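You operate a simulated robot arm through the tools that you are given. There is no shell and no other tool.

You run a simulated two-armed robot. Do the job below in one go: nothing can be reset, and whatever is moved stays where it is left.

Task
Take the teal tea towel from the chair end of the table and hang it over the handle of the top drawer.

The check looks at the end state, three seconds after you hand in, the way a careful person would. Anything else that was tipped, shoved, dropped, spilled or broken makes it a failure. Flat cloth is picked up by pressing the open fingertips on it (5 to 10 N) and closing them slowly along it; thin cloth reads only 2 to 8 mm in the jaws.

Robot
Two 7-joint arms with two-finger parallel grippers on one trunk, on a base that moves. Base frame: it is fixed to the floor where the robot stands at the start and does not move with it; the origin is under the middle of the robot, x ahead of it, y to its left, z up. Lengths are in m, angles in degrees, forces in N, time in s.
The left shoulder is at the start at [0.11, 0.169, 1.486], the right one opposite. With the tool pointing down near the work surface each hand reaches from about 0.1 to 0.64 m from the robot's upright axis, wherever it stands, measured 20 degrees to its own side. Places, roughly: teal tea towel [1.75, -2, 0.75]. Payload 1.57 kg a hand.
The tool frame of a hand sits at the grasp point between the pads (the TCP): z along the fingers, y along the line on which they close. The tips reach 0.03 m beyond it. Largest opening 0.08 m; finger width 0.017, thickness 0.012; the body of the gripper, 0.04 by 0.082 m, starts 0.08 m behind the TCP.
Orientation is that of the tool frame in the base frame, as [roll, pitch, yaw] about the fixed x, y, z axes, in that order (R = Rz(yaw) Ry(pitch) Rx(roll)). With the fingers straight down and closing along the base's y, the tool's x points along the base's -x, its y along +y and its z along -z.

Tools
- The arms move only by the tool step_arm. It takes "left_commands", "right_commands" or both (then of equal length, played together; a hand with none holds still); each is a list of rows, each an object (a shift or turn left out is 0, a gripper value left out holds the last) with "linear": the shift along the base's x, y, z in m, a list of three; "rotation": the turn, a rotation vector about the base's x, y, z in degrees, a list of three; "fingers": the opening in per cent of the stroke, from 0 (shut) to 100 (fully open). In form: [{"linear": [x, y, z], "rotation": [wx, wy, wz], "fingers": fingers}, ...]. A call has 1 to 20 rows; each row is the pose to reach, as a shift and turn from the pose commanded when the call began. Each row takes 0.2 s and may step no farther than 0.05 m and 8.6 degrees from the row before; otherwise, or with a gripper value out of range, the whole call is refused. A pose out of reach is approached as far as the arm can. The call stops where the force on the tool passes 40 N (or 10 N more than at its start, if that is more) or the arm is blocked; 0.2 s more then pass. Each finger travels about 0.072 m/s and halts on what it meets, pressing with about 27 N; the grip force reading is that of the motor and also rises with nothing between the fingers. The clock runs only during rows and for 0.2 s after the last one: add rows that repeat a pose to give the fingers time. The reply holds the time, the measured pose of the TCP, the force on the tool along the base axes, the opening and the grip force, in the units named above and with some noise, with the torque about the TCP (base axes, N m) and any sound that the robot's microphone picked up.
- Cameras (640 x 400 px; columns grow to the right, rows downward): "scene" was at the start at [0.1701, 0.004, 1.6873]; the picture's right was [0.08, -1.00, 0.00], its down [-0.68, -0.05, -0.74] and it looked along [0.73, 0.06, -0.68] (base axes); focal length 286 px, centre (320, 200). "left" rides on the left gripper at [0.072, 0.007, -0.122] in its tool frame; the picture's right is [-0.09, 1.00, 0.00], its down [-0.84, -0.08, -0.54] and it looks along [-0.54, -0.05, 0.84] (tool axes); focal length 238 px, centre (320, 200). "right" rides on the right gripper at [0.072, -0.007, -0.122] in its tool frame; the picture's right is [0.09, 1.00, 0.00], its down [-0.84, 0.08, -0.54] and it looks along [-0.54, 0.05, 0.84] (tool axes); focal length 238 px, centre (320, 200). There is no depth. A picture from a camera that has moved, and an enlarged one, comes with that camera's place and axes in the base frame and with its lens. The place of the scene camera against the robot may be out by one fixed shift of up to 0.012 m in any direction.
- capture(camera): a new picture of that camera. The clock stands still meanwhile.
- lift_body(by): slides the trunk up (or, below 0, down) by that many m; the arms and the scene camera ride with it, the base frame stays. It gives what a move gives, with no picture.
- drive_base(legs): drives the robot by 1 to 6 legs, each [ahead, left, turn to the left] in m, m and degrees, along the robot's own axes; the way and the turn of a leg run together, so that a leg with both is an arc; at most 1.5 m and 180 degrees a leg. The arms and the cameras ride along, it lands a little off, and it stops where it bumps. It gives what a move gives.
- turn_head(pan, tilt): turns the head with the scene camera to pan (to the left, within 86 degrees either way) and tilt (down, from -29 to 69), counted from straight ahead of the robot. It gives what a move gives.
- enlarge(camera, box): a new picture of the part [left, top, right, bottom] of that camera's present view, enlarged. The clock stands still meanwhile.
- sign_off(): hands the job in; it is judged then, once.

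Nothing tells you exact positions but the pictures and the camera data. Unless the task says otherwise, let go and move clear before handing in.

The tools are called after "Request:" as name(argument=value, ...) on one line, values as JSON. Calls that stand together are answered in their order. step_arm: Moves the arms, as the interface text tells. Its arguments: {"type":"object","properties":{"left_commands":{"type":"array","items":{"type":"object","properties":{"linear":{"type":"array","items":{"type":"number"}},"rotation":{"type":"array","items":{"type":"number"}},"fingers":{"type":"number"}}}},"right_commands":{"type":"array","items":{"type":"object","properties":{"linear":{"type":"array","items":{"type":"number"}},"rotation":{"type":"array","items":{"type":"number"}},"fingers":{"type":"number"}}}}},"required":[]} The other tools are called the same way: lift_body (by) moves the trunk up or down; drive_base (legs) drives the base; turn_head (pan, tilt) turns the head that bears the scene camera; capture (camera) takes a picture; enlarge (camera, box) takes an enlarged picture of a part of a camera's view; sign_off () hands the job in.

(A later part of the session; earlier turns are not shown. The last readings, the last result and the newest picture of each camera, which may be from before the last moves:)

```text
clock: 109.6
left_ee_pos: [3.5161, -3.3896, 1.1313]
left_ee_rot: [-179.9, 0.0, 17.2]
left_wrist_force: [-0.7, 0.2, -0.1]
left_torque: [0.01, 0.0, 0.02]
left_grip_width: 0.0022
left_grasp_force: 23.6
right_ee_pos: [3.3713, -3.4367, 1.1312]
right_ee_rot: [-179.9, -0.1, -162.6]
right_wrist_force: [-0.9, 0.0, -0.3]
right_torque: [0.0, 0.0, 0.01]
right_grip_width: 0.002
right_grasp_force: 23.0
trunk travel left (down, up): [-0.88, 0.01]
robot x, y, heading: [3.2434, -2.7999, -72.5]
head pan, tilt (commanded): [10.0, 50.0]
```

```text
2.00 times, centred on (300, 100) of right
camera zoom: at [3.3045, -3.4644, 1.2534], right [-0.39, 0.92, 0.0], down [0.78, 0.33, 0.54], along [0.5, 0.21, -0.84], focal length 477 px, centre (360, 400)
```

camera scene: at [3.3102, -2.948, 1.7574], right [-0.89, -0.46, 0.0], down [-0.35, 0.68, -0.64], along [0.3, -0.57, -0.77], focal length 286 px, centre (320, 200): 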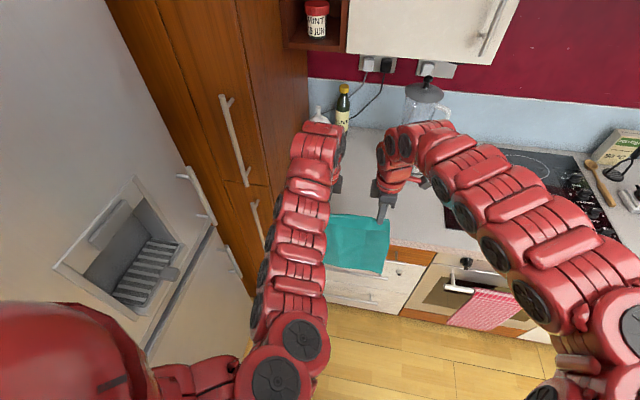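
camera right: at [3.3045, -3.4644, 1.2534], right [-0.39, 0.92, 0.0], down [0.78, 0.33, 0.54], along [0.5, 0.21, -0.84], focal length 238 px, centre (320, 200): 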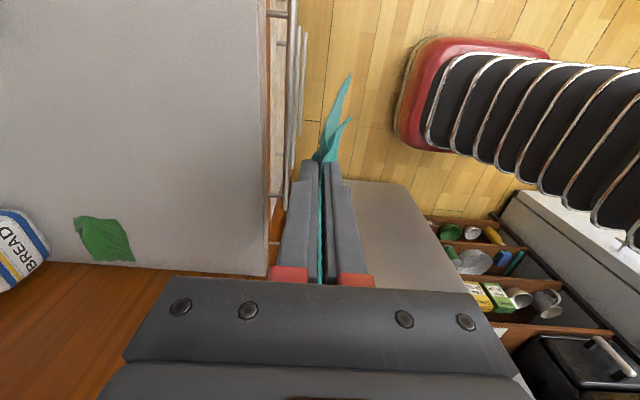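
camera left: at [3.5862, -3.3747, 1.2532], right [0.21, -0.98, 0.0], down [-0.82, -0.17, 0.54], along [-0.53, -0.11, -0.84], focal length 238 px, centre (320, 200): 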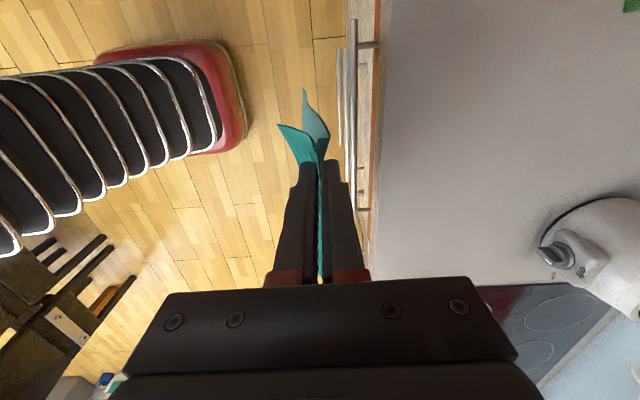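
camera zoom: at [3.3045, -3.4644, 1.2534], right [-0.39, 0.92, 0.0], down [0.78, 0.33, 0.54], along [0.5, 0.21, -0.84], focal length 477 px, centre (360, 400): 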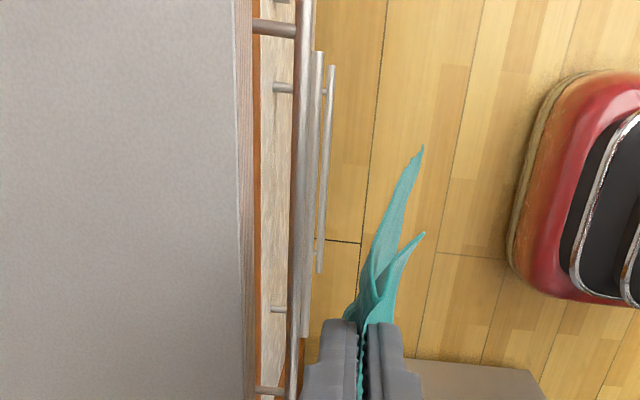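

The bar axis is at F about 4.326 and the worktop edge about 4.353. The cloth may still be swinging from the drive, so I'll wait 3 s and look again.

Request:
step_arm(left_commands=[{"fingers": 0}, {"fingers": 0}, {"fingers": 0}, {"fingers": 0}, {"fingers": 0}, {"fingers": 0}, {"fingers": 0}, {"fingers": 0}, {"fingers": 0}, {"fingers": 0}, {"fingers": 0}, {"fingers": 0}, {"fingers": 0}, {"fingers": 0}, {"fingers": 0}])

Request:
enlarge(camera="left", box=[260, 60, 420, 200])

Request:
enlarge(camera="right", box=[220, 40, 380, 180])

```text
clock: 112.8
left_ee_pos: [3.5173, -3.3906, 1.1309]
left_ee_rot: [-179.9, 0.0, 17.2]
left_wrist_force: [0.2, 0.5, -0.2]
left_torque: [-0.02, 0.04, 0.01]
left_grip_width: 0.0023
left_grasp_force: 23.5
right_ee_pos: [3.3711, -3.4389, 1.1296]
right_ee_rot: [179.9, -0.1, -162.6]
right_wrist_force: [-0.6, -0.2, 0.7]
right_torque: [0.02, -0.02, 0.01]
right_grip_width: 0.0022
right_grasp_force: 24.1
trunk travel left (down, up): [-0.88, 0.01]
robot x, y, heading: [3.2476, -2.8041, -72.7]
head pan, tilt (commanded): [10.0, 50.0]
```

```text
2.86 times, centred on (340, 130) of left
camera zoom: at [3.5868, -3.3766, 1.252], right [0.21, -0.98, 0.0], down [-0.82, -0.17, 0.54], along [-0.53, -0.11, -0.84], focal length 681 px, centre (263, 400)
```

zoom: 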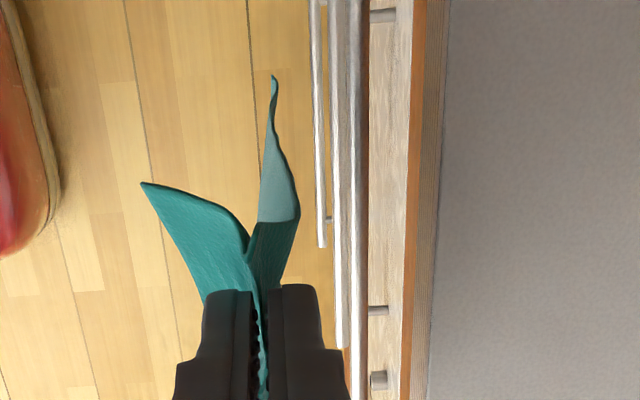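

```text
2.86 times, centred on (300, 110) of right
camera zoom: at [3.3051, -3.4663, 1.2522], right [-0.39, 0.92, 0.0], down [0.78, 0.32, 0.54], along [0.5, 0.21, -0.84], focal length 681 px, centre (377, 457)
```

zoom: 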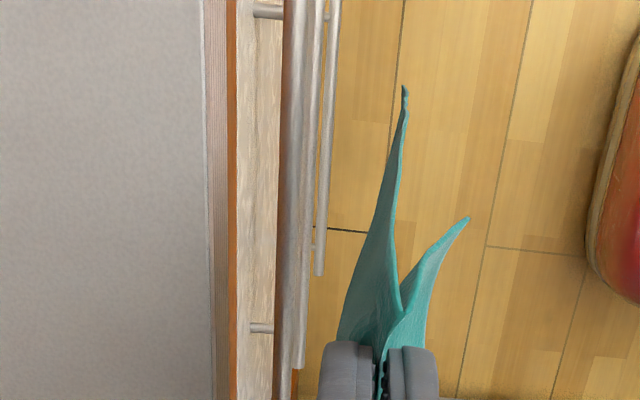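

The cloth has settled: left hem corner is 9 mm ahead of its hand, right corner 10 mm behind. I'll drive 6 cm ahead and then trim the hands so the whole hem lies between bar and worktop edge.

Request:
drive_base(legs=[[0.06, 0, 0]])

Request:
step_arm(left_commands=[{"fingers": 0}, {"fingers": 0}, {"fingers": 0}, {"fingers": 0}, {"fingers": 0}, {"fingers": 0}, {"fingers": 0}, {"fingers": 0}, {"fingers": 0}, {"fingers": 0}, {"fingers": 0}, {"fingers": 0}])

Request:
enlarge(camera="left", box=[260, 60, 420, 200])

Request:
enlarge(camera="right", box=[220, 40, 380, 180])

```text
clock: 113.8
left_ee_pos: [3.5327, -3.4442, 1.1334]
left_ee_rot: [179.9, 0.1, 17.1]
left_wrist_force: [-1.0, 0.0, -0.6]
left_torque: [-0.04, -0.01, 0.0]
left_grip_width: 0.0024
left_grasp_force: 23.8
right_ee_pos: [3.3871, -3.4915, 1.1333]
right_ee_rot: [-179.9, -0.1, -162.6]
right_wrist_force: [0.6, 0.5, 1.0]
right_torque: [-0.06, -0.03, -0.01]
right_grip_width: 0.0023
right_grasp_force: 23.6
trunk travel left (down, up): [-0.88, 0.01]
robot x, y, heading: [3.2621, -2.8595, -72.8]
head pan, tilt (commanded): [10.0, 50.0]
```

```text
clock: 116.4
left_ee_pos: [3.5336, -3.4491, 1.1305]
left_ee_rot: [-179.8, 0.0, 17.0]
left_wrist_force: [0.4, 0.1, -0.3]
left_torque: [0.0, -0.01, 0.03]
left_grip_width: 0.0022
left_grasp_force: 23.7
right_ee_pos: [3.3881, -3.4954, 1.129]
right_ee_rot: [180.0, -0.1, -162.6]
right_wrist_force: [-0.1, -0.2, 0.2]
right_torque: [-0.01, -0.02, 0.03]
right_grip_width: 0.0025
right_grasp_force: 23.7
trunk travel left (down, up): [-0.88, 0.01]
robot x, y, heading: [3.2633, -2.8577, -73.1]
head pan, tilt (commanded): [10.0, 50.0]
```

```text
2.86 times, centred on (340, 130) of left
camera zoom: at [3.6038, -3.4336, 1.2519], right [0.21, -0.98, 0.0], down [-0.82, -0.17, 0.54], along [-0.53, -0.11, -0.84], focal length 681 px, centre (263, 400)
```

zoom: 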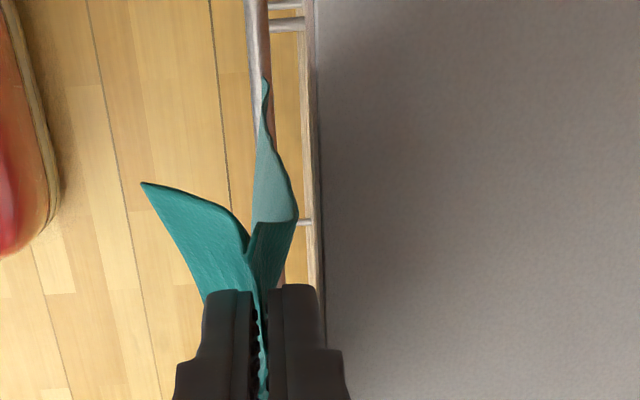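

```text
2.86 times, centred on (300, 110) of right
camera zoom: at [3.322, -3.5229, 1.2521], right [-0.39, 0.92, 0.0], down [0.78, 0.32, 0.54], along [0.5, 0.21, -0.84], focal length 681 px, centre (377, 457)
```

zoom: 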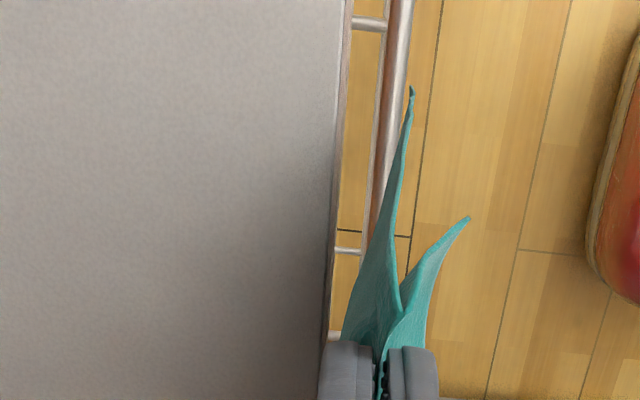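

The left hem corner is just past the bar crest; the right corner still 8 mm short of it. I'll move the left hand 1.1 cm and the right hand 2.4 cm further in, with a slight turn to match.

Request:
step_arm(left_commands=[{"linear": [0.001, -0.0035, 0], "rotation": [0, 0, 1.3], "fingers": 0}, {"linear": [0.002, -0.007, 0], "rotation": [0, 0, 2.6], "fingers": 0}, {"linear": [0.0032, -0.0105, 0], "rotation": [0, 0, 4], "fingers": 0}, {"linear": [0.0032, -0.0105, 0], "rotation": [0, 0, 4], "fingers": 0}, {"linear": [0.0032, -0.0105, 0], "rotation": [0, 0, 4], "fingers": 0}, {"linear": [0.0032, -0.0105, 0], "rotation": [0, 0, 4], "fingers": 0}, {"linear": [0.0032, -0.0105, 0], "rotation": [0, 0, 4], "fingers": 0}, {"linear": [0.0032, -0.0105, 0], "rotation": [0, 0, 4], "fingers": 0}, {"linear": [0.0032, -0.0105, 0], "rotation": [0, 0, 4], "fingers": 0}, {"linear": [0.0032, -0.0105, 0], "rotation": [0, 0, 4], "fingers": 0}], right_commands=[{"linear": [0.0023, -0.0076, 0], "rotation": [0, 0, 1.3], "fingers": 0}, {"linear": [0.0047, -0.0153, 0], "rotation": [0, 0, 2.6], "fingers": 0}, {"linear": [0.007, -0.0229, 0], "rotation": [0, 0, 4], "fingers": 0}, {"linear": [0.007, -0.0229, 0], "rotation": [0, 0, 4], "fingers": 0}, {"linear": [0.007, -0.0229, 0], "rotation": [0, 0, 4], "fingers": 0}, {"linear": [0.007, -0.0229, 0], "rotation": [0, 0, 4], "fingers": 0}, {"linear": [0.007, -0.0229, 0], "rotation": [0, 0, 4], "fingers": 0}, {"linear": [0.007, -0.0229, 0], "rotation": [0, 0, 4], "fingers": 0}, {"linear": [0.007, -0.0229, 0], "rotation": [0, 0, 4], "fingers": 0}, {"linear": [0.007, -0.0229, 0], "rotation": [0, 0, 4], "fingers": 0}])

Request:
enlarge(camera="left", box=[260, 60, 420, 200])

Request:
enlarge(camera="right", box=[220, 40, 380, 180])

Request:
enlarge(camera="scene", box=[280, 140, 440, 260])

```text
clock: 118.6
left_ee_pos: [3.5356, -3.4589, 1.1299]
left_ee_rot: [-179.8, 0.0, 21.2]
left_wrist_force: [-0.1, -0.3, -0.3]
left_torque: [0.0, 0.0, -0.05]
left_grip_width: 0.0022
left_grasp_force: 23.6
right_ee_pos: [3.3945, -3.5191, 1.1292]
right_ee_rot: [-179.9, -0.1, -158.6]
right_wrist_force: [0.5, 0.4, 0.0]
right_torque: [0.02, -0.02, 0.01]
right_grip_width: 0.0024
right_grasp_force: 23.4
trunk travel left (down, up): [-0.88, 0.01]
robot x, y, heading: [3.2617, -2.8606, -72.9]
head pan, tilt (commanded): [10.0, 50.0]
```

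```text
2.86 times, centred on (340, 130) of left
camera zoom: at [3.6055, -3.4391, 1.2517], right [0.27, -0.96, 0.0], down [-0.81, -0.23, 0.54], along [-0.52, -0.15, -0.84], focal length 681 px, centre (263, 400)
```

zoom: 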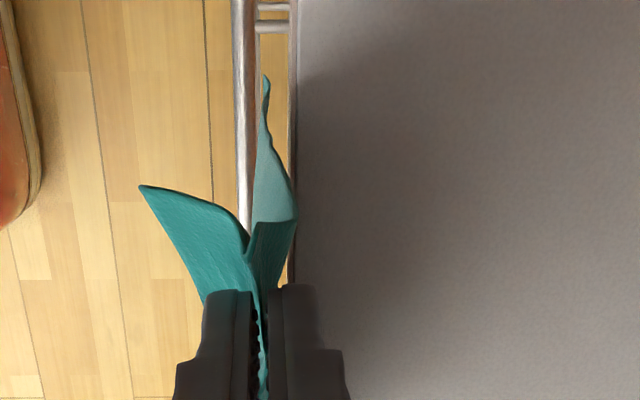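

```text
2.86 times, centred on (300, 110) of right
camera zoom: at [3.3315, -3.5507, 1.2514], right [-0.45, 0.89, 0.0], down [0.75, 0.38, 0.54], along [0.48, 0.24, -0.84], focal length 681 px, centre (377, 457)
```

zoom: 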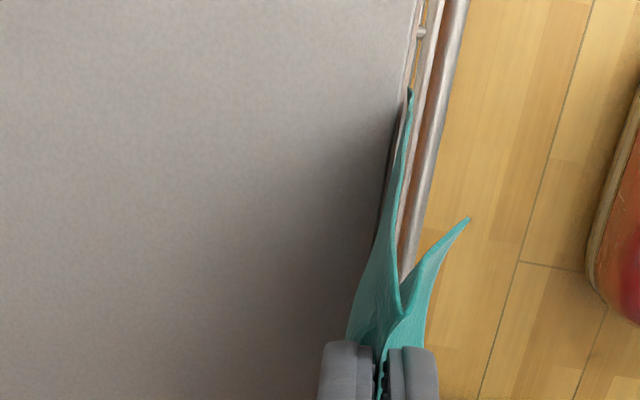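

```text
3.33 times, centred on (360, 200) of scene
camera zoom: at [3.3284, -3.0074, 1.7571], right [-0.89, -0.46, 0.0], down [-0.35, 0.68, -0.64], along [0.29, -0.57, -0.77], focal length 954 px, centre (187, 200)
```

zoom: 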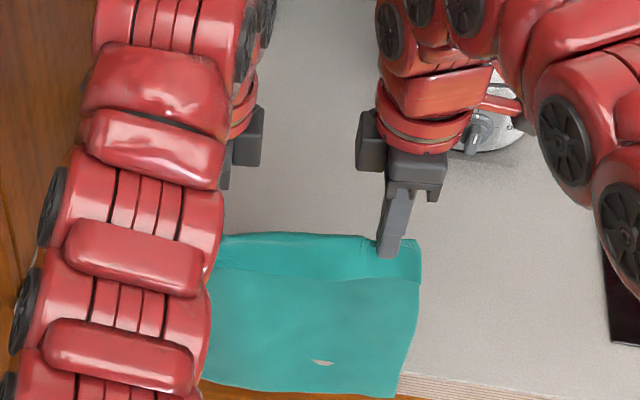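

Both hem corners are now between the bar and the worktop edge. I'll lower slowly, first 7 cm, and check that the hem goes behind the bar.

Request:
step_arm(left_commands=[{"linear": [0, 0, -0.007], "fingers": 0}, {"linear": [0, 0, -0.014], "fingers": 0}, {"linear": [0, 0, -0.021], "fingers": 0}, {"linear": [0, 0, -0.028], "fingers": 0}, {"linear": [0, 0, -0.035], "fingers": 0}, {"linear": [0, 0, -0.042], "fingers": 0}, {"linear": [0, 0, -0.049], "fingers": 0}, {"linear": [0, 0, -0.056], "fingers": 0}, {"linear": [0, 0, -0.063], "fingers": 0}, {"linear": [0, 0, -0.07], "fingers": 0}, {"linear": [0, 0, -0.07], "fingers": 0}, {"linear": [0, 0, -0.07], "fingers": 0}], right_commands=[{"linear": [0, 0, -0.007], "fingers": 0}, {"linear": [0, 0, -0.014], "fingers": 0}, {"linear": [0, 0, -0.021], "fingers": 0}, {"linear": [0, 0, -0.028], "fingers": 0}, {"linear": [0, 0, -0.035], "fingers": 0}, {"linear": [0, 0, -0.042], "fingers": 0}, {"linear": [0, 0, -0.049], "fingers": 0}, {"linear": [0, 0, -0.056], "fingers": 0}, {"linear": [0, 0, -0.063], "fingers": 0}, {"linear": [0, 0, -0.07], "fingers": 0}, {"linear": [0, 0, -0.07], "fingers": 0}, {"linear": [0, 0, -0.07], "fingers": 0}])

Request:
enlarge(camera="left", box=[260, 60, 420, 200])

Request:
enlarge(camera="right", box=[220, 40, 380, 180])

Request:
enlarge(camera="scene", box=[280, 140, 440, 260])

```text
clock: 121.2
left_ee_pos: [3.5374, -3.4591, 1.0585]
left_ee_rot: [-179.9, 0.0, 21.1]
left_wrist_force: [0.0, -0.1, -0.2]
left_torque: [0.01, 0.0, -0.02]
left_grip_width: 0.0025
left_grasp_force: 23.7
right_ee_pos: [3.3954, -3.5178, 1.0595]
right_ee_rot: [180.0, 0.0, -158.5]
right_wrist_force: [0.5, -0.2, -0.3]
right_torque: [-0.01, 0.02, 0.0]
right_grip_width: 0.0022
right_grasp_force: 24.2
trunk travel left (down, up): [-0.88, 0.01]
robot x, y, heading: [3.2633, -2.8595, -72.9]
head pan, tilt (commanded): [10.0, 50.0]
```

```text
2.86 times, centred on (340, 130) of left
camera zoom: at [3.6055, -3.4391, 1.1818], right [0.27, -0.96, 0.0], down [-0.81, -0.23, 0.54], along [-0.52, -0.15, -0.84], focal length 681 px, centre (263, 400)
```

zoom: 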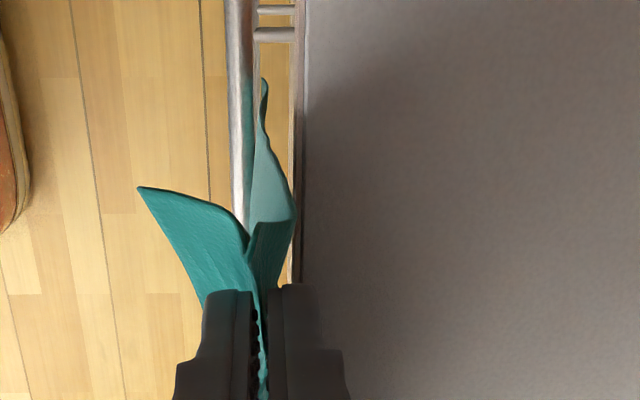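

```text
2.86 times, centred on (300, 110) of right
camera zoom: at [3.3311, -3.5504, 1.1825], right [-0.45, 0.89, 0.0], down [0.75, 0.38, 0.54], along [0.48, 0.24, -0.84], focal length 681 px, centre (377, 457)
```

zoom: 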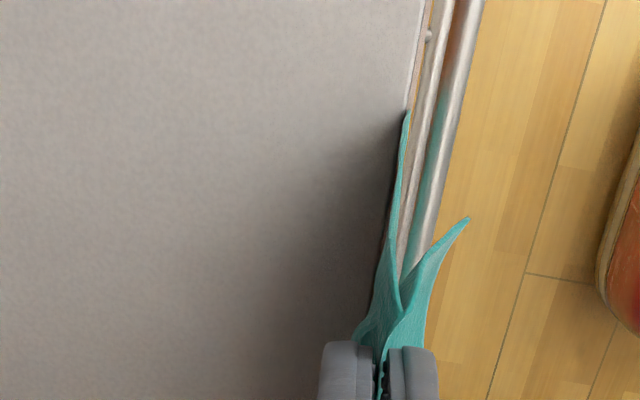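

```text
3.33 times, centred on (360, 200) of scene
camera zoom: at [3.3284, -3.0074, 1.7571], right [-0.89, -0.46, 0.0], down [-0.35, 0.68, -0.64], along [0.29, -0.57, -0.77], focal length 954 px, centre (187, 200)
```

zoom: 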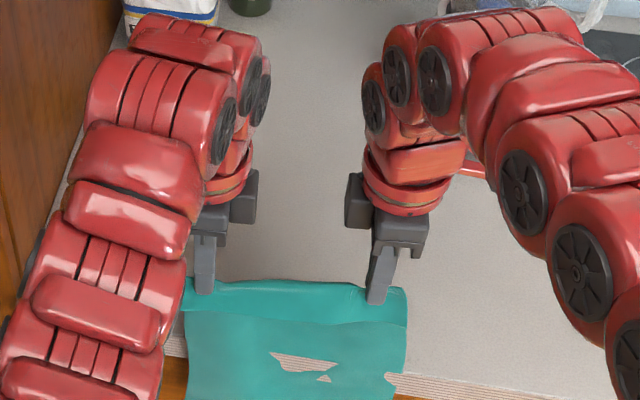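

The hem is passing between the bar and the worktop; the cloth's middle touches the worktop edge a little. I'll ease the hands outward a few millimetres (right more than left) and continue lowering.

Request:
step_arm(left_commands=[{"linear": [-0.0006, 0.0019, 0], "fingers": 0}, {"linear": [-0.0012, 0.0038, 0], "fingers": 0}, {"linear": [-0.0012, 0.0038, -0.007], "fingers": 0}, {"linear": [-0.0012, 0.0038, -0.014], "fingers": 0}, {"linear": [-0.0012, 0.0038, -0.021], "fingers": 0}, {"linear": [-0.0012, 0.0038, -0.028], "fingers": 0}, {"linear": [-0.0012, 0.0038, -0.035], "fingers": 0}, {"linear": [-0.0012, 0.0038, -0.042], "fingers": 0}, {"linear": [-0.0012, 0.0038, -0.05], "fingers": 0}, {"linear": [-0.0012, 0.0038, -0.05], "fingers": 0}, {"linear": [-0.0012, 0.0038, -0.05], "fingers": 0}], right_commands=[{"linear": [-0.0013, 0.0043, 0], "fingers": 0}, {"linear": [-0.0026, 0.0086, 0], "fingers": 0}, {"linear": [-0.0026, 0.0086, -0.007], "fingers": 0}, {"linear": [-0.0026, 0.0086, -0.014], "fingers": 0}, {"linear": [-0.0026, 0.0086, -0.021], "fingers": 0}, {"linear": [-0.0026, 0.0086, -0.028], "fingers": 0}, {"linear": [-0.0026, 0.0086, -0.035], "fingers": 0}, {"linear": [-0.0026, 0.0086, -0.042], "fingers": 0}, {"linear": [-0.0026, 0.0086, -0.05], "fingers": 0}, {"linear": [-0.0026, 0.0086, -0.05], "fingers": 0}, {"linear": [-0.0026, 0.0086, -0.05], "fingers": 0}])

Request:
enlarge(camera="left", box=[260, 60, 420, 200])

Request:
enlarge(camera="right", box=[220, 40, 380, 180])

Request:
enlarge(camera="scene", box=[280, 160, 440, 280])

```text
clock: 123.6
left_ee_pos: [3.5348, -3.455, 1.0102]
left_ee_rot: [-179.8, 0.0, 21.1]
left_wrist_force: [1.0, -0.5, -0.5]
left_torque: [-0.01, 0.01, -0.03]
left_grip_width: 0.0025
left_grasp_force: 23.7
right_ee_pos: [3.3933, -3.5097, 1.01]
right_ee_rot: [179.9, -0.1, -158.6]
right_wrist_force: [0.9, -0.3, 0.3]
right_torque: [-0.02, 0.02, 0.01]
right_grip_width: 0.0022
right_grasp_force: 23.4
trunk travel left (down, up): [-0.88, 0.01]
robot x, y, heading: [3.2617, -2.86, -72.7]
head pan, tilt (commanded): [10.0, 50.0]
```

```text
2.86 times, centred on (340, 130) of left
camera zoom: at [3.6042, -3.4349, 1.1321], right [0.27, -0.96, 0.0], down [-0.81, -0.23, 0.54], along [-0.52, -0.15, -0.84], focal length 681 px, centre (263, 400)
```

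zoom: 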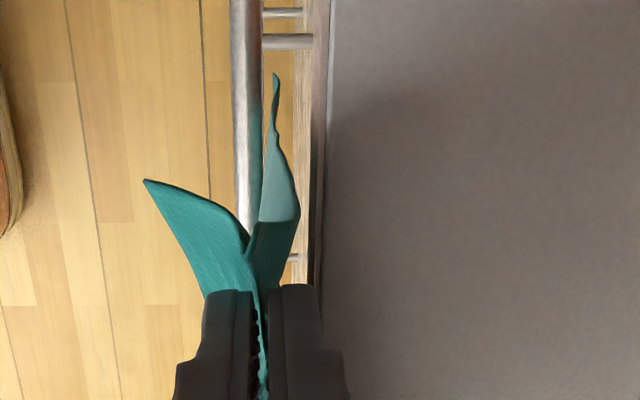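

```text
2.86 times, centred on (300, 110) of right
camera zoom: at [3.3293, -3.542, 1.1319], right [-0.45, 0.89, 0.0], down [0.75, 0.38, 0.54], along [0.48, 0.24, -0.84], focal length 681 px, centre (377, 457)
```

zoom: 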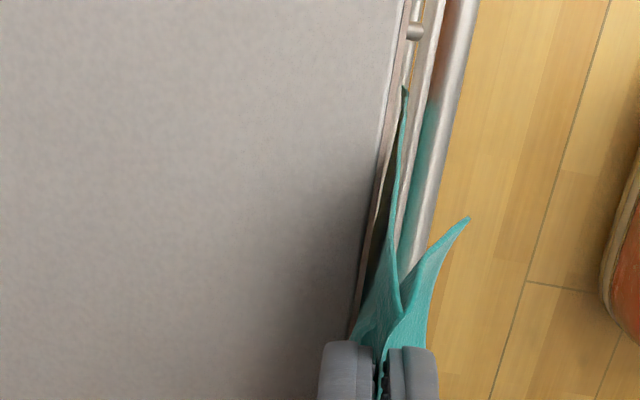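

```text
3.33 times, centred on (360, 220) of scene
camera zoom: at [3.3284, -3.0074, 1.7571], right [-0.89, -0.46, 0.0], down [-0.35, 0.68, -0.64], along [0.29, -0.57, -0.77], focal length 954 px, centre (187, 133)
```

zoom: 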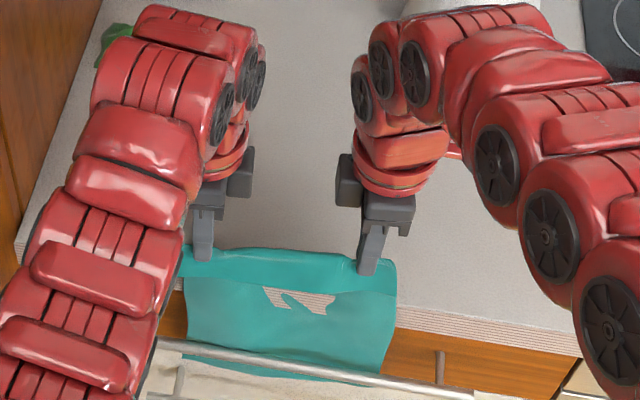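

The lower part of the towel is now behind the bar on both sides. I'll ease both hands outward about 1-1.5 cm to free it from the worktop edge and then lower further.

Request:
step_arm(left_commands=[{"linear": [-0.0009, 0.0029, 0], "fingers": 0}, {"linear": [-0.0018, 0.0057, 0], "fingers": 0}, {"linear": [-0.0026, 0.0086, 0], "fingers": 0}, {"linear": [-0.0026, 0.0086, 0], "fingers": 0}, {"linear": [-0.0026, 0.0086, 0], "fingers": 0}, {"linear": [-0.0026, 0.0086, 0], "fingers": 0}], right_commands=[{"linear": [-0.0015, 0.0048, 0], "fingers": 0}, {"linear": [-0.0029, 0.0096, 0], "fingers": 0}, {"linear": [-0.0044, 0.0143, 0], "fingers": 0}, {"linear": [-0.0044, 0.0143, 0], "fingers": 0}, {"linear": [-0.0044, 0.0143, 0], "fingers": 0}, {"linear": [-0.0044, 0.0143, 0], "fingers": 0}])

Request:
enlarge(camera="left", box=[260, 60, 420, 200])

Request:
enlarge(camera="right", box=[220, 40, 380, 180])

Request:
enlarge(camera="scene", box=[280, 160, 440, 280])

```text
clock: 125.0
left_ee_pos: [3.5335, -3.4459, 1.0103]
left_ee_rot: [-179.9, 0.1, 21.2]
left_wrist_force: [-0.1, 0.2, 0.4]
left_torque: [0.01, 0.04, 0.02]
left_grip_width: 0.002
left_grasp_force: 24.3
right_ee_pos: [3.3887, -3.4959, 1.0102]
right_ee_rot: [180.0, -0.1, -158.5]
right_wrist_force: [0.6, 0.5, -1.4]
right_torque: [0.0, -0.03, -0.02]
right_grip_width: 0.0022
right_grasp_force: 24.1
trunk travel left (down, up): [-0.88, 0.01]
robot x, y, heading: [3.2639, -2.8613, -72.8]
head pan, tilt (commanded): [10.0, 50.0]
```

```text
2.86 times, centred on (340, 130) of left
camera zoom: at [3.6021, -3.4266, 1.1321], right [0.27, -0.96, 0.0], down [-0.81, -0.23, 0.54], along [-0.52, -0.15, -0.84], focal length 681 px, centre (263, 400)
```

zoom: 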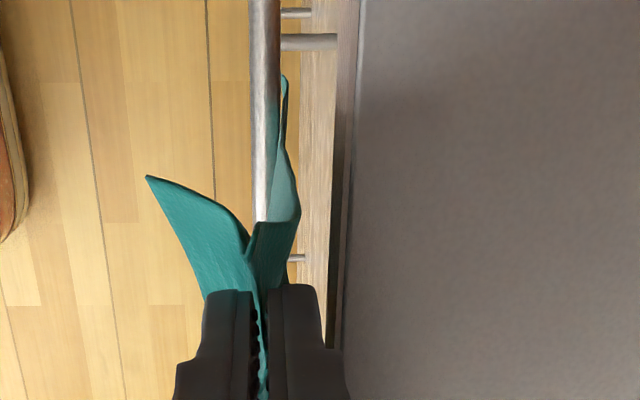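

```text
2.86 times, centred on (300, 110) of right
camera zoom: at [3.3245, -3.5273, 1.1328], right [-0.45, 0.89, 0.0], down [0.75, 0.38, 0.54], along [0.48, 0.24, -0.84], focal length 681 px, centre (377, 457)
```

zoom: 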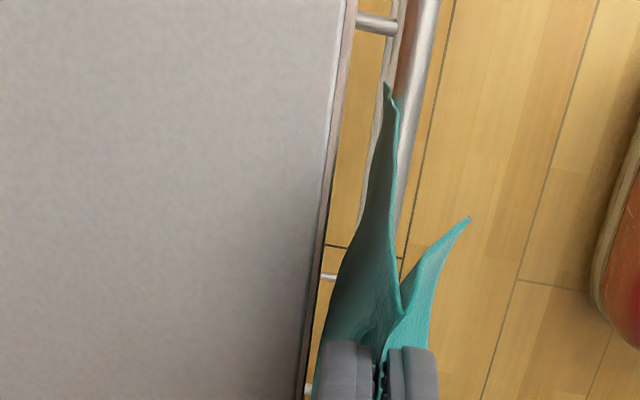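

```text
3.33 times, centred on (360, 220) of scene
camera zoom: at [3.3284, -3.0073, 1.7571], right [-0.89, -0.46, 0.0], down [-0.35, 0.68, -0.64], along [0.29, -0.57, -0.77], focal length 954 px, centre (187, 133)
```

zoom: 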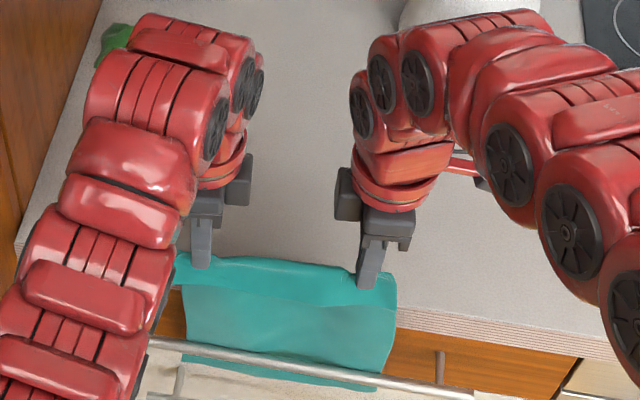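

The cloth is clear of the worktop edge and hangs behind the bar. I'll lower another 7.5 cm so about half the towel is behind the bar.

Request:
step_arm(left_commands=[{"linear": [0, 0, -0.0075], "fingers": 0}, {"linear": [0, 0, -0.015], "fingers": 0}, {"linear": [0, 0, -0.0225], "fingers": 0}, {"linear": [0, 0, -0.03], "fingers": 0}, {"linear": [0, 0, -0.0375], "fingers": 0}, {"linear": [0, 0, -0.045], "fingers": 0}, {"linear": [0, 0, -0.0525], "fingers": 0}, {"linear": [0, 0, -0.06], "fingers": 0}, {"linear": [0, 0, -0.0675], "fingers": 0}, {"linear": [0, 0, -0.075], "fingers": 0}, {"linear": [0, 0, -0.075], "fingers": 0}, {"linear": [0, 0, -0.075], "fingers": 0}], right_commands=[{"linear": [0, 0, -0.0075], "fingers": 0}, {"linear": [0, 0, -0.015], "fingers": 0}, {"linear": [0, 0, -0.0225], "fingers": 0}, {"linear": [0, 0, -0.03], "fingers": 0}, {"linear": [0, 0, -0.0375], "fingers": 0}, {"linear": [0, 0, -0.045], "fingers": 0}, {"linear": [0, 0, -0.0525], "fingers": 0}, {"linear": [0, 0, -0.06], "fingers": 0}, {"linear": [0, 0, -0.0675], "fingers": 0}, {"linear": [0, 0, -0.075], "fingers": 0}, {"linear": [0, 0, -0.075], "fingers": 0}, {"linear": [0, 0, -0.075], "fingers": 0}])

Request:
enlarge(camera="left", box=[260, 0, 420, 200])

Request:
enlarge(camera="right", box=[220, 0, 380, 180])

Request:
enlarge(camera="scene", box=[280, 160, 440, 280])

```text
clock: 127.6
left_ee_pos: [3.5335, -3.4457, 0.9362]
left_ee_rot: [-179.9, 0.0, 21.1]
left_wrist_force: [0.6, 0.9, 0.0]
left_torque: [-0.02, 0.0, 0.03]
left_grip_width: 0.0023
left_grasp_force: 23.5
right_ee_pos: [3.3876, -3.4958, 0.9345]
right_ee_rot: [180.0, -0.1, -158.6]
right_wrist_force: [0.6, -1.1, -0.4]
right_torque: [0.01, 0.02, 0.02]
right_grip_width: 0.0021
right_grasp_force: 23.6
trunk travel left (down, up): [-0.88, 0.01]
robot x, y, heading: [3.2616, -2.8591, -72.8]
head pan, tilt (commanded): [10.0, 50.0]
```

```text
2.00 times, centred on (340, 100) of left
camera zoom: at [3.6016, -3.4265, 1.0574], right [0.27, -0.96, 0.0], down [-0.81, -0.23, 0.54], along [-0.52, -0.15, -0.84], focal length 477 px, centre (280, 400)
```

zoom: 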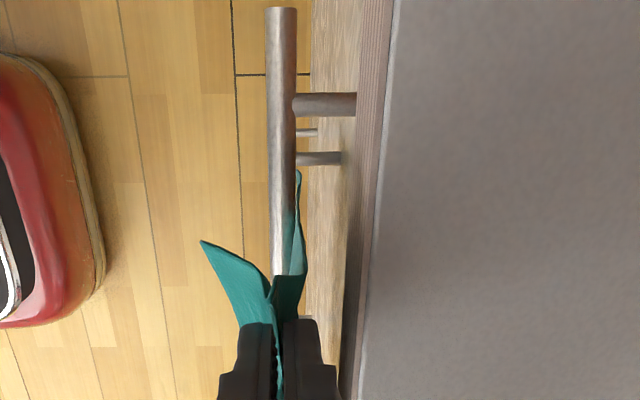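

```text
2.22 times, centred on (300, 90) of right
camera zoom: at [3.3245, -3.5272, 1.0567], right [-0.45, 0.89, 0.0], down [0.75, 0.38, 0.54], along [0.48, 0.24, -0.84], focal length 530 px, centre (364, 444)
```

zoom: 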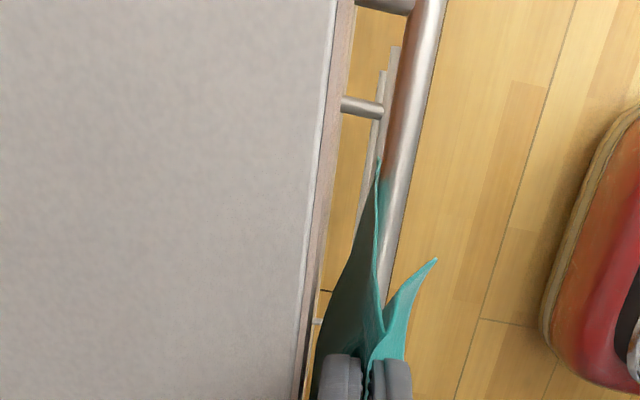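

```text
3.33 times, centred on (360, 220) of scene
camera zoom: at [3.3285, -3.0074, 1.7571], right [-0.89, -0.46, 0.0], down [-0.35, 0.68, -0.64], along [0.29, -0.57, -0.77], focal length 954 px, centre (187, 133)
```

zoom: 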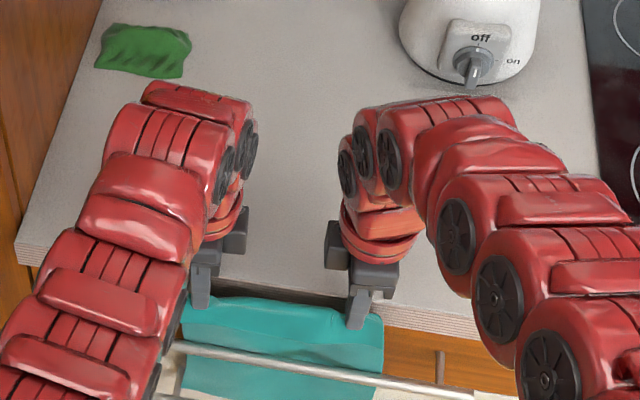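

The towel hangs behind the bar with roughly half its length below it, bar in front. Now I swing both hands outward over the bar in an arc to bring the upper half to the front.

Request:
step_arm(left_commands=[{"linear": [-0.0053, 0.0174, -0.0016], "fingers": 0}, {"linear": [-0.0105, 0.0343, -0.0063], "fingers": 0}, {"linear": [-0.0153, 0.0502, -0.0141], "fingers": 0}, {"linear": [-0.0197, 0.0645, -0.0246], "fingers": 0}, {"linear": [-0.0235, 0.0769, -0.0375], "fingers": 0}, {"linear": [-0.0265, 0.0869, -0.0525], "fingers": 0}, {"linear": [-0.0288, 0.0944, -0.0691], "fingers": 0}, {"linear": [-0.0302, 0.0989, -0.0868], "fingers": 0}], right_commands=[{"linear": [-0.0053, 0.0174, -0.0016], "fingers": 0}, {"linear": [-0.0105, 0.0343, -0.0063], "fingers": 0}, {"linear": [-0.0153, 0.0502, -0.0141], "fingers": 0}, {"linear": [-0.0197, 0.0645, -0.0246], "fingers": 0}, {"linear": [-0.0235, 0.0769, -0.0375], "fingers": 0}, {"linear": [-0.0265, 0.0869, -0.0525], "fingers": 0}, {"linear": [-0.0288, 0.0944, -0.0691], "fingers": 0}, {"linear": [-0.0302, 0.0989, -0.0868], "fingers": 0}])

Request:
capture(camera="left")

Request:
capture(camera="right")

Request:
enlarge(camera="scene", box=[280, 160, 440, 280])

```text
clock: 129.4
left_ee_pos: [3.5017, -3.3481, 0.8472]
left_ee_rot: [-179.9, 0.0, 21.2]
left_wrist_force: [0.0, -0.3, -0.4]
left_torque: [-0.02, 0.02, -0.01]
left_grip_width: 0.0022
left_grasp_force: 23.8
right_ee_pos: [3.3584, -3.3968, 0.8476]
right_ee_rot: [179.9, -0.1, -158.6]
right_wrist_force: [-0.2, 0.0, -0.6]
right_torque: [-0.01, -0.01, 0.03]
right_grip_width: 0.002
right_grasp_force: 23.5
trunk travel left (down, up): [-0.88, 0.01]
robot x, y, heading: [3.2618, -2.8567, -72.8]
head pan, tilt (commanded): [10.0, 50.0]
```

```text
taken
camera left: at [3.5714, -3.328, 0.9695], right [0.27, -0.96, 0.0], down [-0.81, -0.23, 0.54], along [-0.52, -0.15, -0.84], focal length 238 px, centre (320, 200)
```

left: 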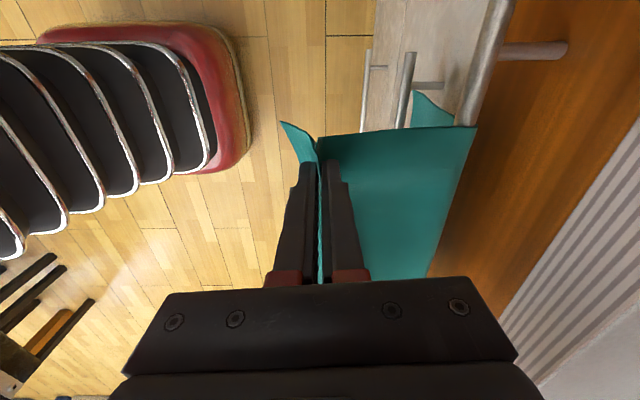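

```text
taken
camera right: at [3.294, -3.4279, 0.9697], right [-0.45, 0.89, 0.0], down [0.75, 0.38, 0.54], along [0.48, 0.24, -0.84], focal length 238 px, centre (320, 200)
```

right: 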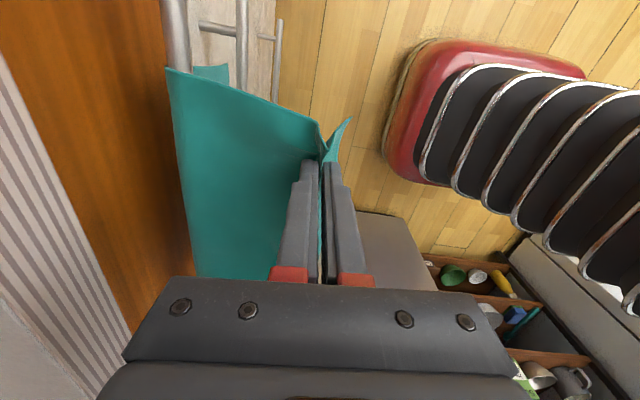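

```text
3.33 times, centred on (360, 220) of scene
camera zoom: at [3.3286, -3.0078, 1.757], right [-0.89, -0.46, 0.0], down [-0.35, 0.68, -0.64], along [0.29, -0.57, -0.77], focal length 954 px, centre (187, 133)
```

zoom: 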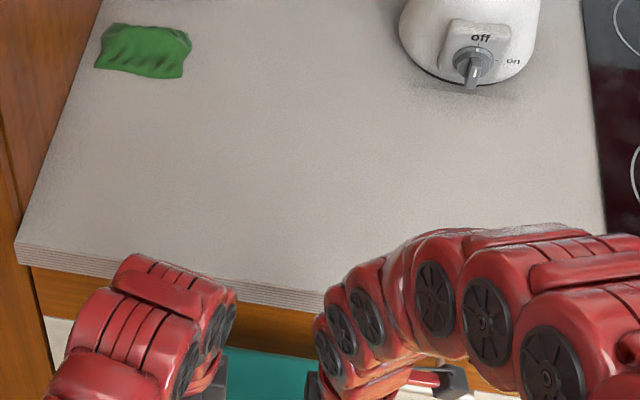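

The towel is over the bar, with its rear half hanging behind. I'll continue the arc down a bit in front before releasing.

Request:
step_arm(left_commands=[{"linear": [-0.0005, 0.0015, -0.009], "fingers": 0}, {"linear": [-0.0005, 0.0015, -0.018], "fingers": 0}, {"linear": [0, 0, -0.027], "fingers": 0}, {"linear": [0, 0, -0.036], "fingers": 0}, {"linear": [0.0008, -0.0025, -0.045], "fingers": 0}, {"linear": [0.0014, -0.0045, -0.054], "fingers": 0}, {"linear": [0.0025, -0.0082, -0.062], "fingers": 0}, {"linear": [0.0037, -0.012, -0.07], "fingers": 0}, {"linear": [0.0037, -0.012, -0.07], "fingers": 0}], right_commands=[{"linear": [-0.0005, 0.0015, -0.009], "fingers": 0}, {"linear": [-0.0005, 0.0015, -0.018], "fingers": 0}, {"linear": [0, 0, -0.027], "fingers": 0}, {"linear": [0, 0, -0.036], "fingers": 0}, {"linear": [0.0008, -0.0025, -0.045], "fingers": 0}, {"linear": [0.0014, -0.0045, -0.054], "fingers": 0}, {"linear": [0.0025, -0.0082, -0.062], "fingers": 0}, {"linear": [0.0037, -0.012, -0.07], "fingers": 0}, {"linear": [0.0037, -0.012, -0.07], "fingers": 0}])

Request:
capture(camera="left")

Request:
capture(camera="right")

```text
clock: 131.4
left_ee_pos: [3.5059, -3.3597, 0.7779]
left_ee_rot: [-179.8, 0.0, 21.0]
left_wrist_force: [0.2, -0.2, -0.2]
left_torque: [-0.02, 0.0, 0.0]
left_grip_width: 0.002
left_grasp_force: 23.7
right_ee_pos: [3.3604, -3.4083, 0.7794]
right_ee_rot: [-179.9, -0.1, -158.7]
right_wrist_force: [0.4, -0.1, -0.1]
right_torque: [-0.04, 0.0, 0.01]
right_grip_width: 0.0023
right_grasp_force: 24.1
trunk travel left (down, up): [-0.88, 0.01]
robot x, y, heading: [3.2638, -2.8571, -72.9]
head pan, tilt (commanded): [10.0, 50.0]
```

```text
taken
camera left: at [3.5746, -3.3393, 0.9005], right [0.27, -0.96, 0.0], down [-0.81, -0.23, 0.54], along [-0.52, -0.15, -0.84], focal length 238 px, centre (320, 200)
```

left: 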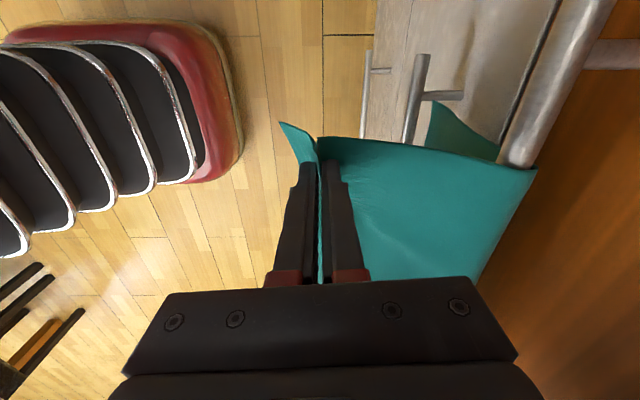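

```text
taken
camera right: at [3.2966, -3.4399, 0.901], right [-0.45, 0.89, 0.0], down [0.75, 0.38, 0.54], along [0.48, 0.24, -0.84], focal length 238 px, centre (320, 200)
```

right: 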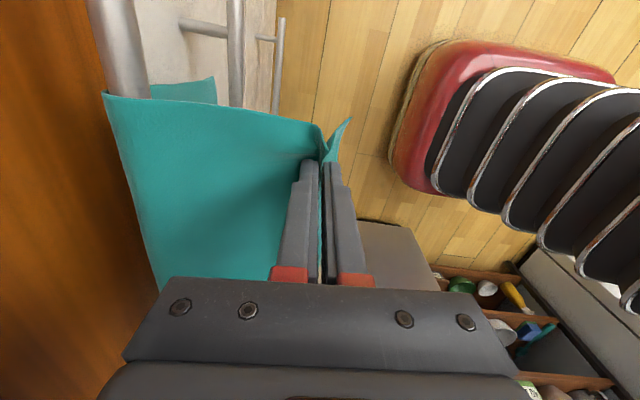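

The towel lies over the bar with both halves down. Now I open both grippers gently and let the front half drop.

Request:
step_arm(left_commands=[{"fingers": 6}, {"fingers": 12}, {"fingers": 18}, {"fingers": 24}, {"fingers": 30}, {"fingers": 36}, {"fingers": 40}, {"fingers": 40}, {"fingers": 40}, {"fingers": 40}], right_commands=[{"fingers": 6}, {"fingers": 12}, {"fingers": 18}, {"fingers": 24}, {"fingers": 30}, {"fingers": 36}, {"fingers": 40}, {"fingers": 40}, {"fingers": 40}, {"fingers": 40}])

Request:
capture(camera="left")

Request:
capture(camera="right")

```text
clock: 133.6
left_ee_pos: [3.5063, -3.3587, 0.7778]
left_ee_rot: [-179.8, 0.0, 21.1]
left_wrist_force: [0.2, 0.0, 0.1]
left_torque: [-0.01, 0.0, -0.04]
left_grip_width: 0.0322
left_grasp_force: 0.0
right_ee_pos: [3.3605, -3.4084, 0.7784]
right_ee_rot: [-180.0, -0.2, -158.6]
right_wrist_force: [-0.4, -0.4, 0.0]
right_torque: [-0.01, 0.0, -0.02]
right_grip_width: 0.0322
right_grasp_force: 0.0
trunk travel left (down, up): [-0.88, 0.01]
robot x, y, heading: [3.2619, -2.8581, -72.8]
head pan, tilt (commanded): [10.0, 50.0]
```

```text
taken
camera left: at [3.575, -3.3394, 0.9005], right [0.27, -0.96, 0.0], down [-0.81, -0.23, 0.54], along [-0.52, -0.15, -0.84], focal length 238 px, centre (320, 200)
```

left: 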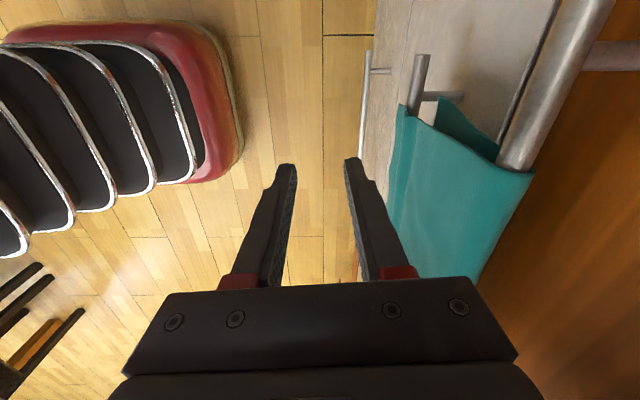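

```text
taken
camera right: at [3.297, -3.44, 0.9011], right [-0.45, 0.89, 0.0], down [0.75, 0.38, 0.54], along [0.48, 0.24, -0.84], focal length 238 px, centre (320, 200)
```

right: 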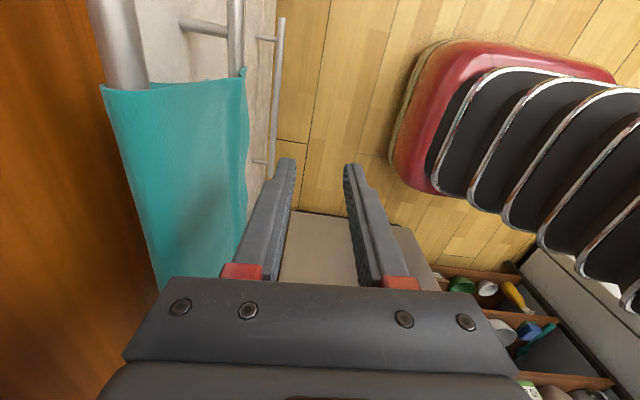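

The towel has dropped clear of the fingers and hangs over the bar. I'll back the robot straight away and inspect it.

Request:
drive_base(legs=[[-0.25, 0, 0]])

Request:
turn_head(pan=0, tilt=50)

Request:
capture(camera="scene")

Request:
capture(camera="left")

Request:
capture(camera="right")

```text
clock: 135.4
left_ee_pos: [3.4327, -3.1202, 0.7778]
left_ee_rot: [-179.8, 0.0, 21.2]
left_wrist_force: [-0.2, 0.7, -0.1]
left_torque: [0.0, 0.0, 0.02]
left_grip_width: 0.0321
left_grasp_force: 0.1
right_ee_pos: [3.2871, -3.1692, 0.778]
right_ee_rot: [179.9, 0.0, -158.5]
right_wrist_force: [1.1, -0.7, -0.4]
right_torque: [0.01, 0.0, 0.02]
right_grip_width: 0.0322
right_grasp_force: 0.0
trunk travel left (down, up): [-0.88, 0.01]
robot x, y, heading: [3.1874, -2.6203, -72.6]
head pan, tilt (commanded): [10.0, 50.0]
```

```text
clock: 136.1
left_ee_pos: [3.4326, -3.1195, 0.7786]
left_ee_rot: [-180.0, 0.1, 21.2]
left_wrist_force: [-0.1, 1.0, 1.6]
left_torque: [-0.03, 0.03, 0.02]
left_grip_width: 0.0318
left_grasp_force: 0.0
right_ee_pos: [3.2877, -3.1696, 0.7779]
right_ee_rot: [-180.0, -0.2, -158.6]
right_wrist_force: [0.7, 1.1, 0.2]
right_torque: [-0.02, -0.01, -0.02]
right_grip_width: 0.0319
right_grasp_force: 0.0
trunk travel left (down, up): [-0.88, 0.01]
robot x, y, heading: [3.1867, -2.6211, -72.6]
head pan, tilt (commanded): [0.0, 50.0]
```

```text
taken
camera scene: at [3.2417, -2.7727, 1.7572], right [-0.95, -0.3, 0.0], down [-0.23, 0.73, -0.64], along [0.19, -0.61, -0.77], focal length 286 px, centre (320, 200)
```

scene: 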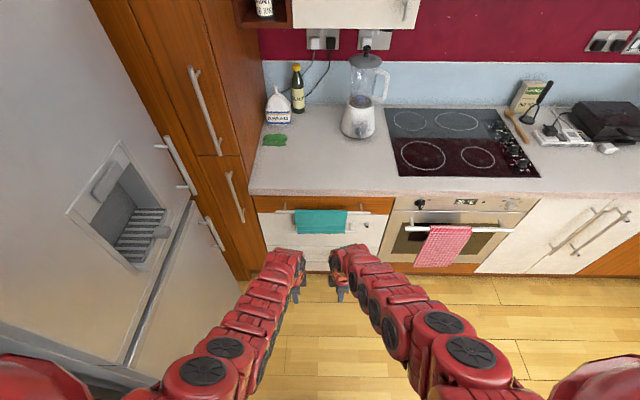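

```text
taken
camera left: at [3.5011, -3.1, 0.901], right [0.27, -0.96, 0.0], down [-0.81, -0.23, 0.54], along [-0.52, -0.15, -0.84], focal length 238 px, centre (320, 200)
```

left: 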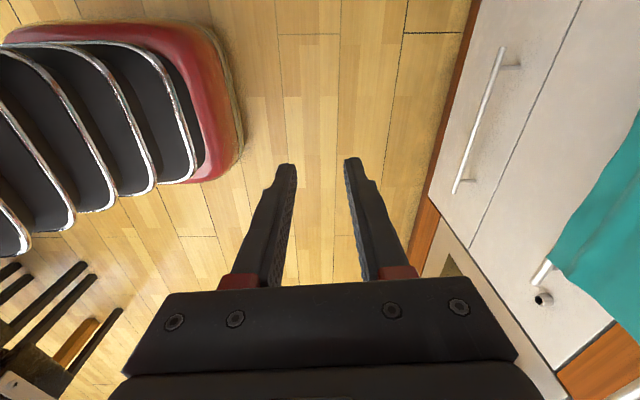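

```text
taken
camera right: at [3.2232, -3.2007, 0.9014], right [-0.45, 0.89, 0.0], down [0.75, 0.38, 0.54], along [0.48, 0.24, -0.84], focal length 238 px, centre (320, 200)
```

right: 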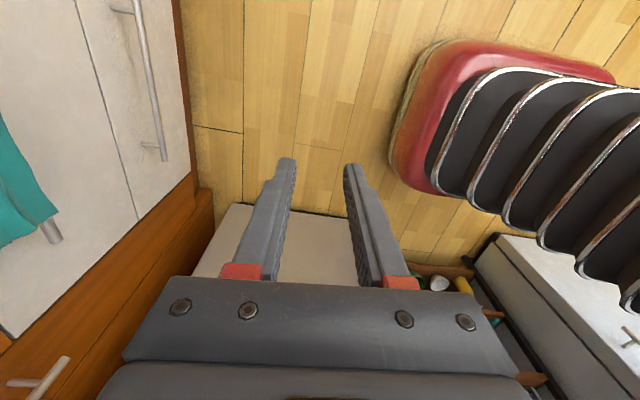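

The towel hangs over the top drawer's bar in front of the units. I'll take a close look at how it sits and whether it's stable.

Request:
enlarge(camera="scene", box=[240, 180, 400, 280])

Request:
enlarge(camera="left", box=[440, 80, 640, 300])

```text
4.00 times, centred on (320, 230) of scene
camera zoom: at [3.2417, -2.7727, 1.7572], right [-0.95, -0.3, 0.0], down [-0.23, 0.73, -0.64], along [0.19, -0.61, -0.77], focal length 1145 px, centre (320, 80)
```

zoom: 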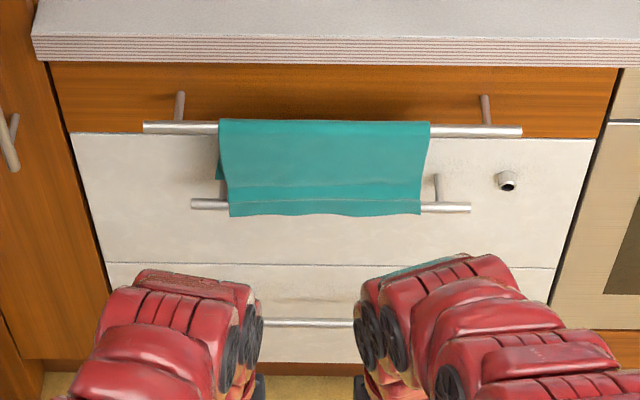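

```text
1.82 times, centred on (540, 190) of left
camera zoom: at [3.5011, -3.1, 0.901], right [0.27, -0.96, 0.0], down [-0.81, -0.23, 0.54], along [-0.52, -0.15, -0.84], focal length 433 px, centre (-80, 218)
```

zoom: 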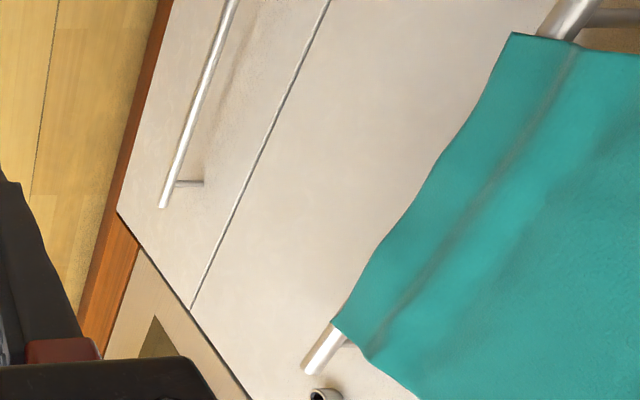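

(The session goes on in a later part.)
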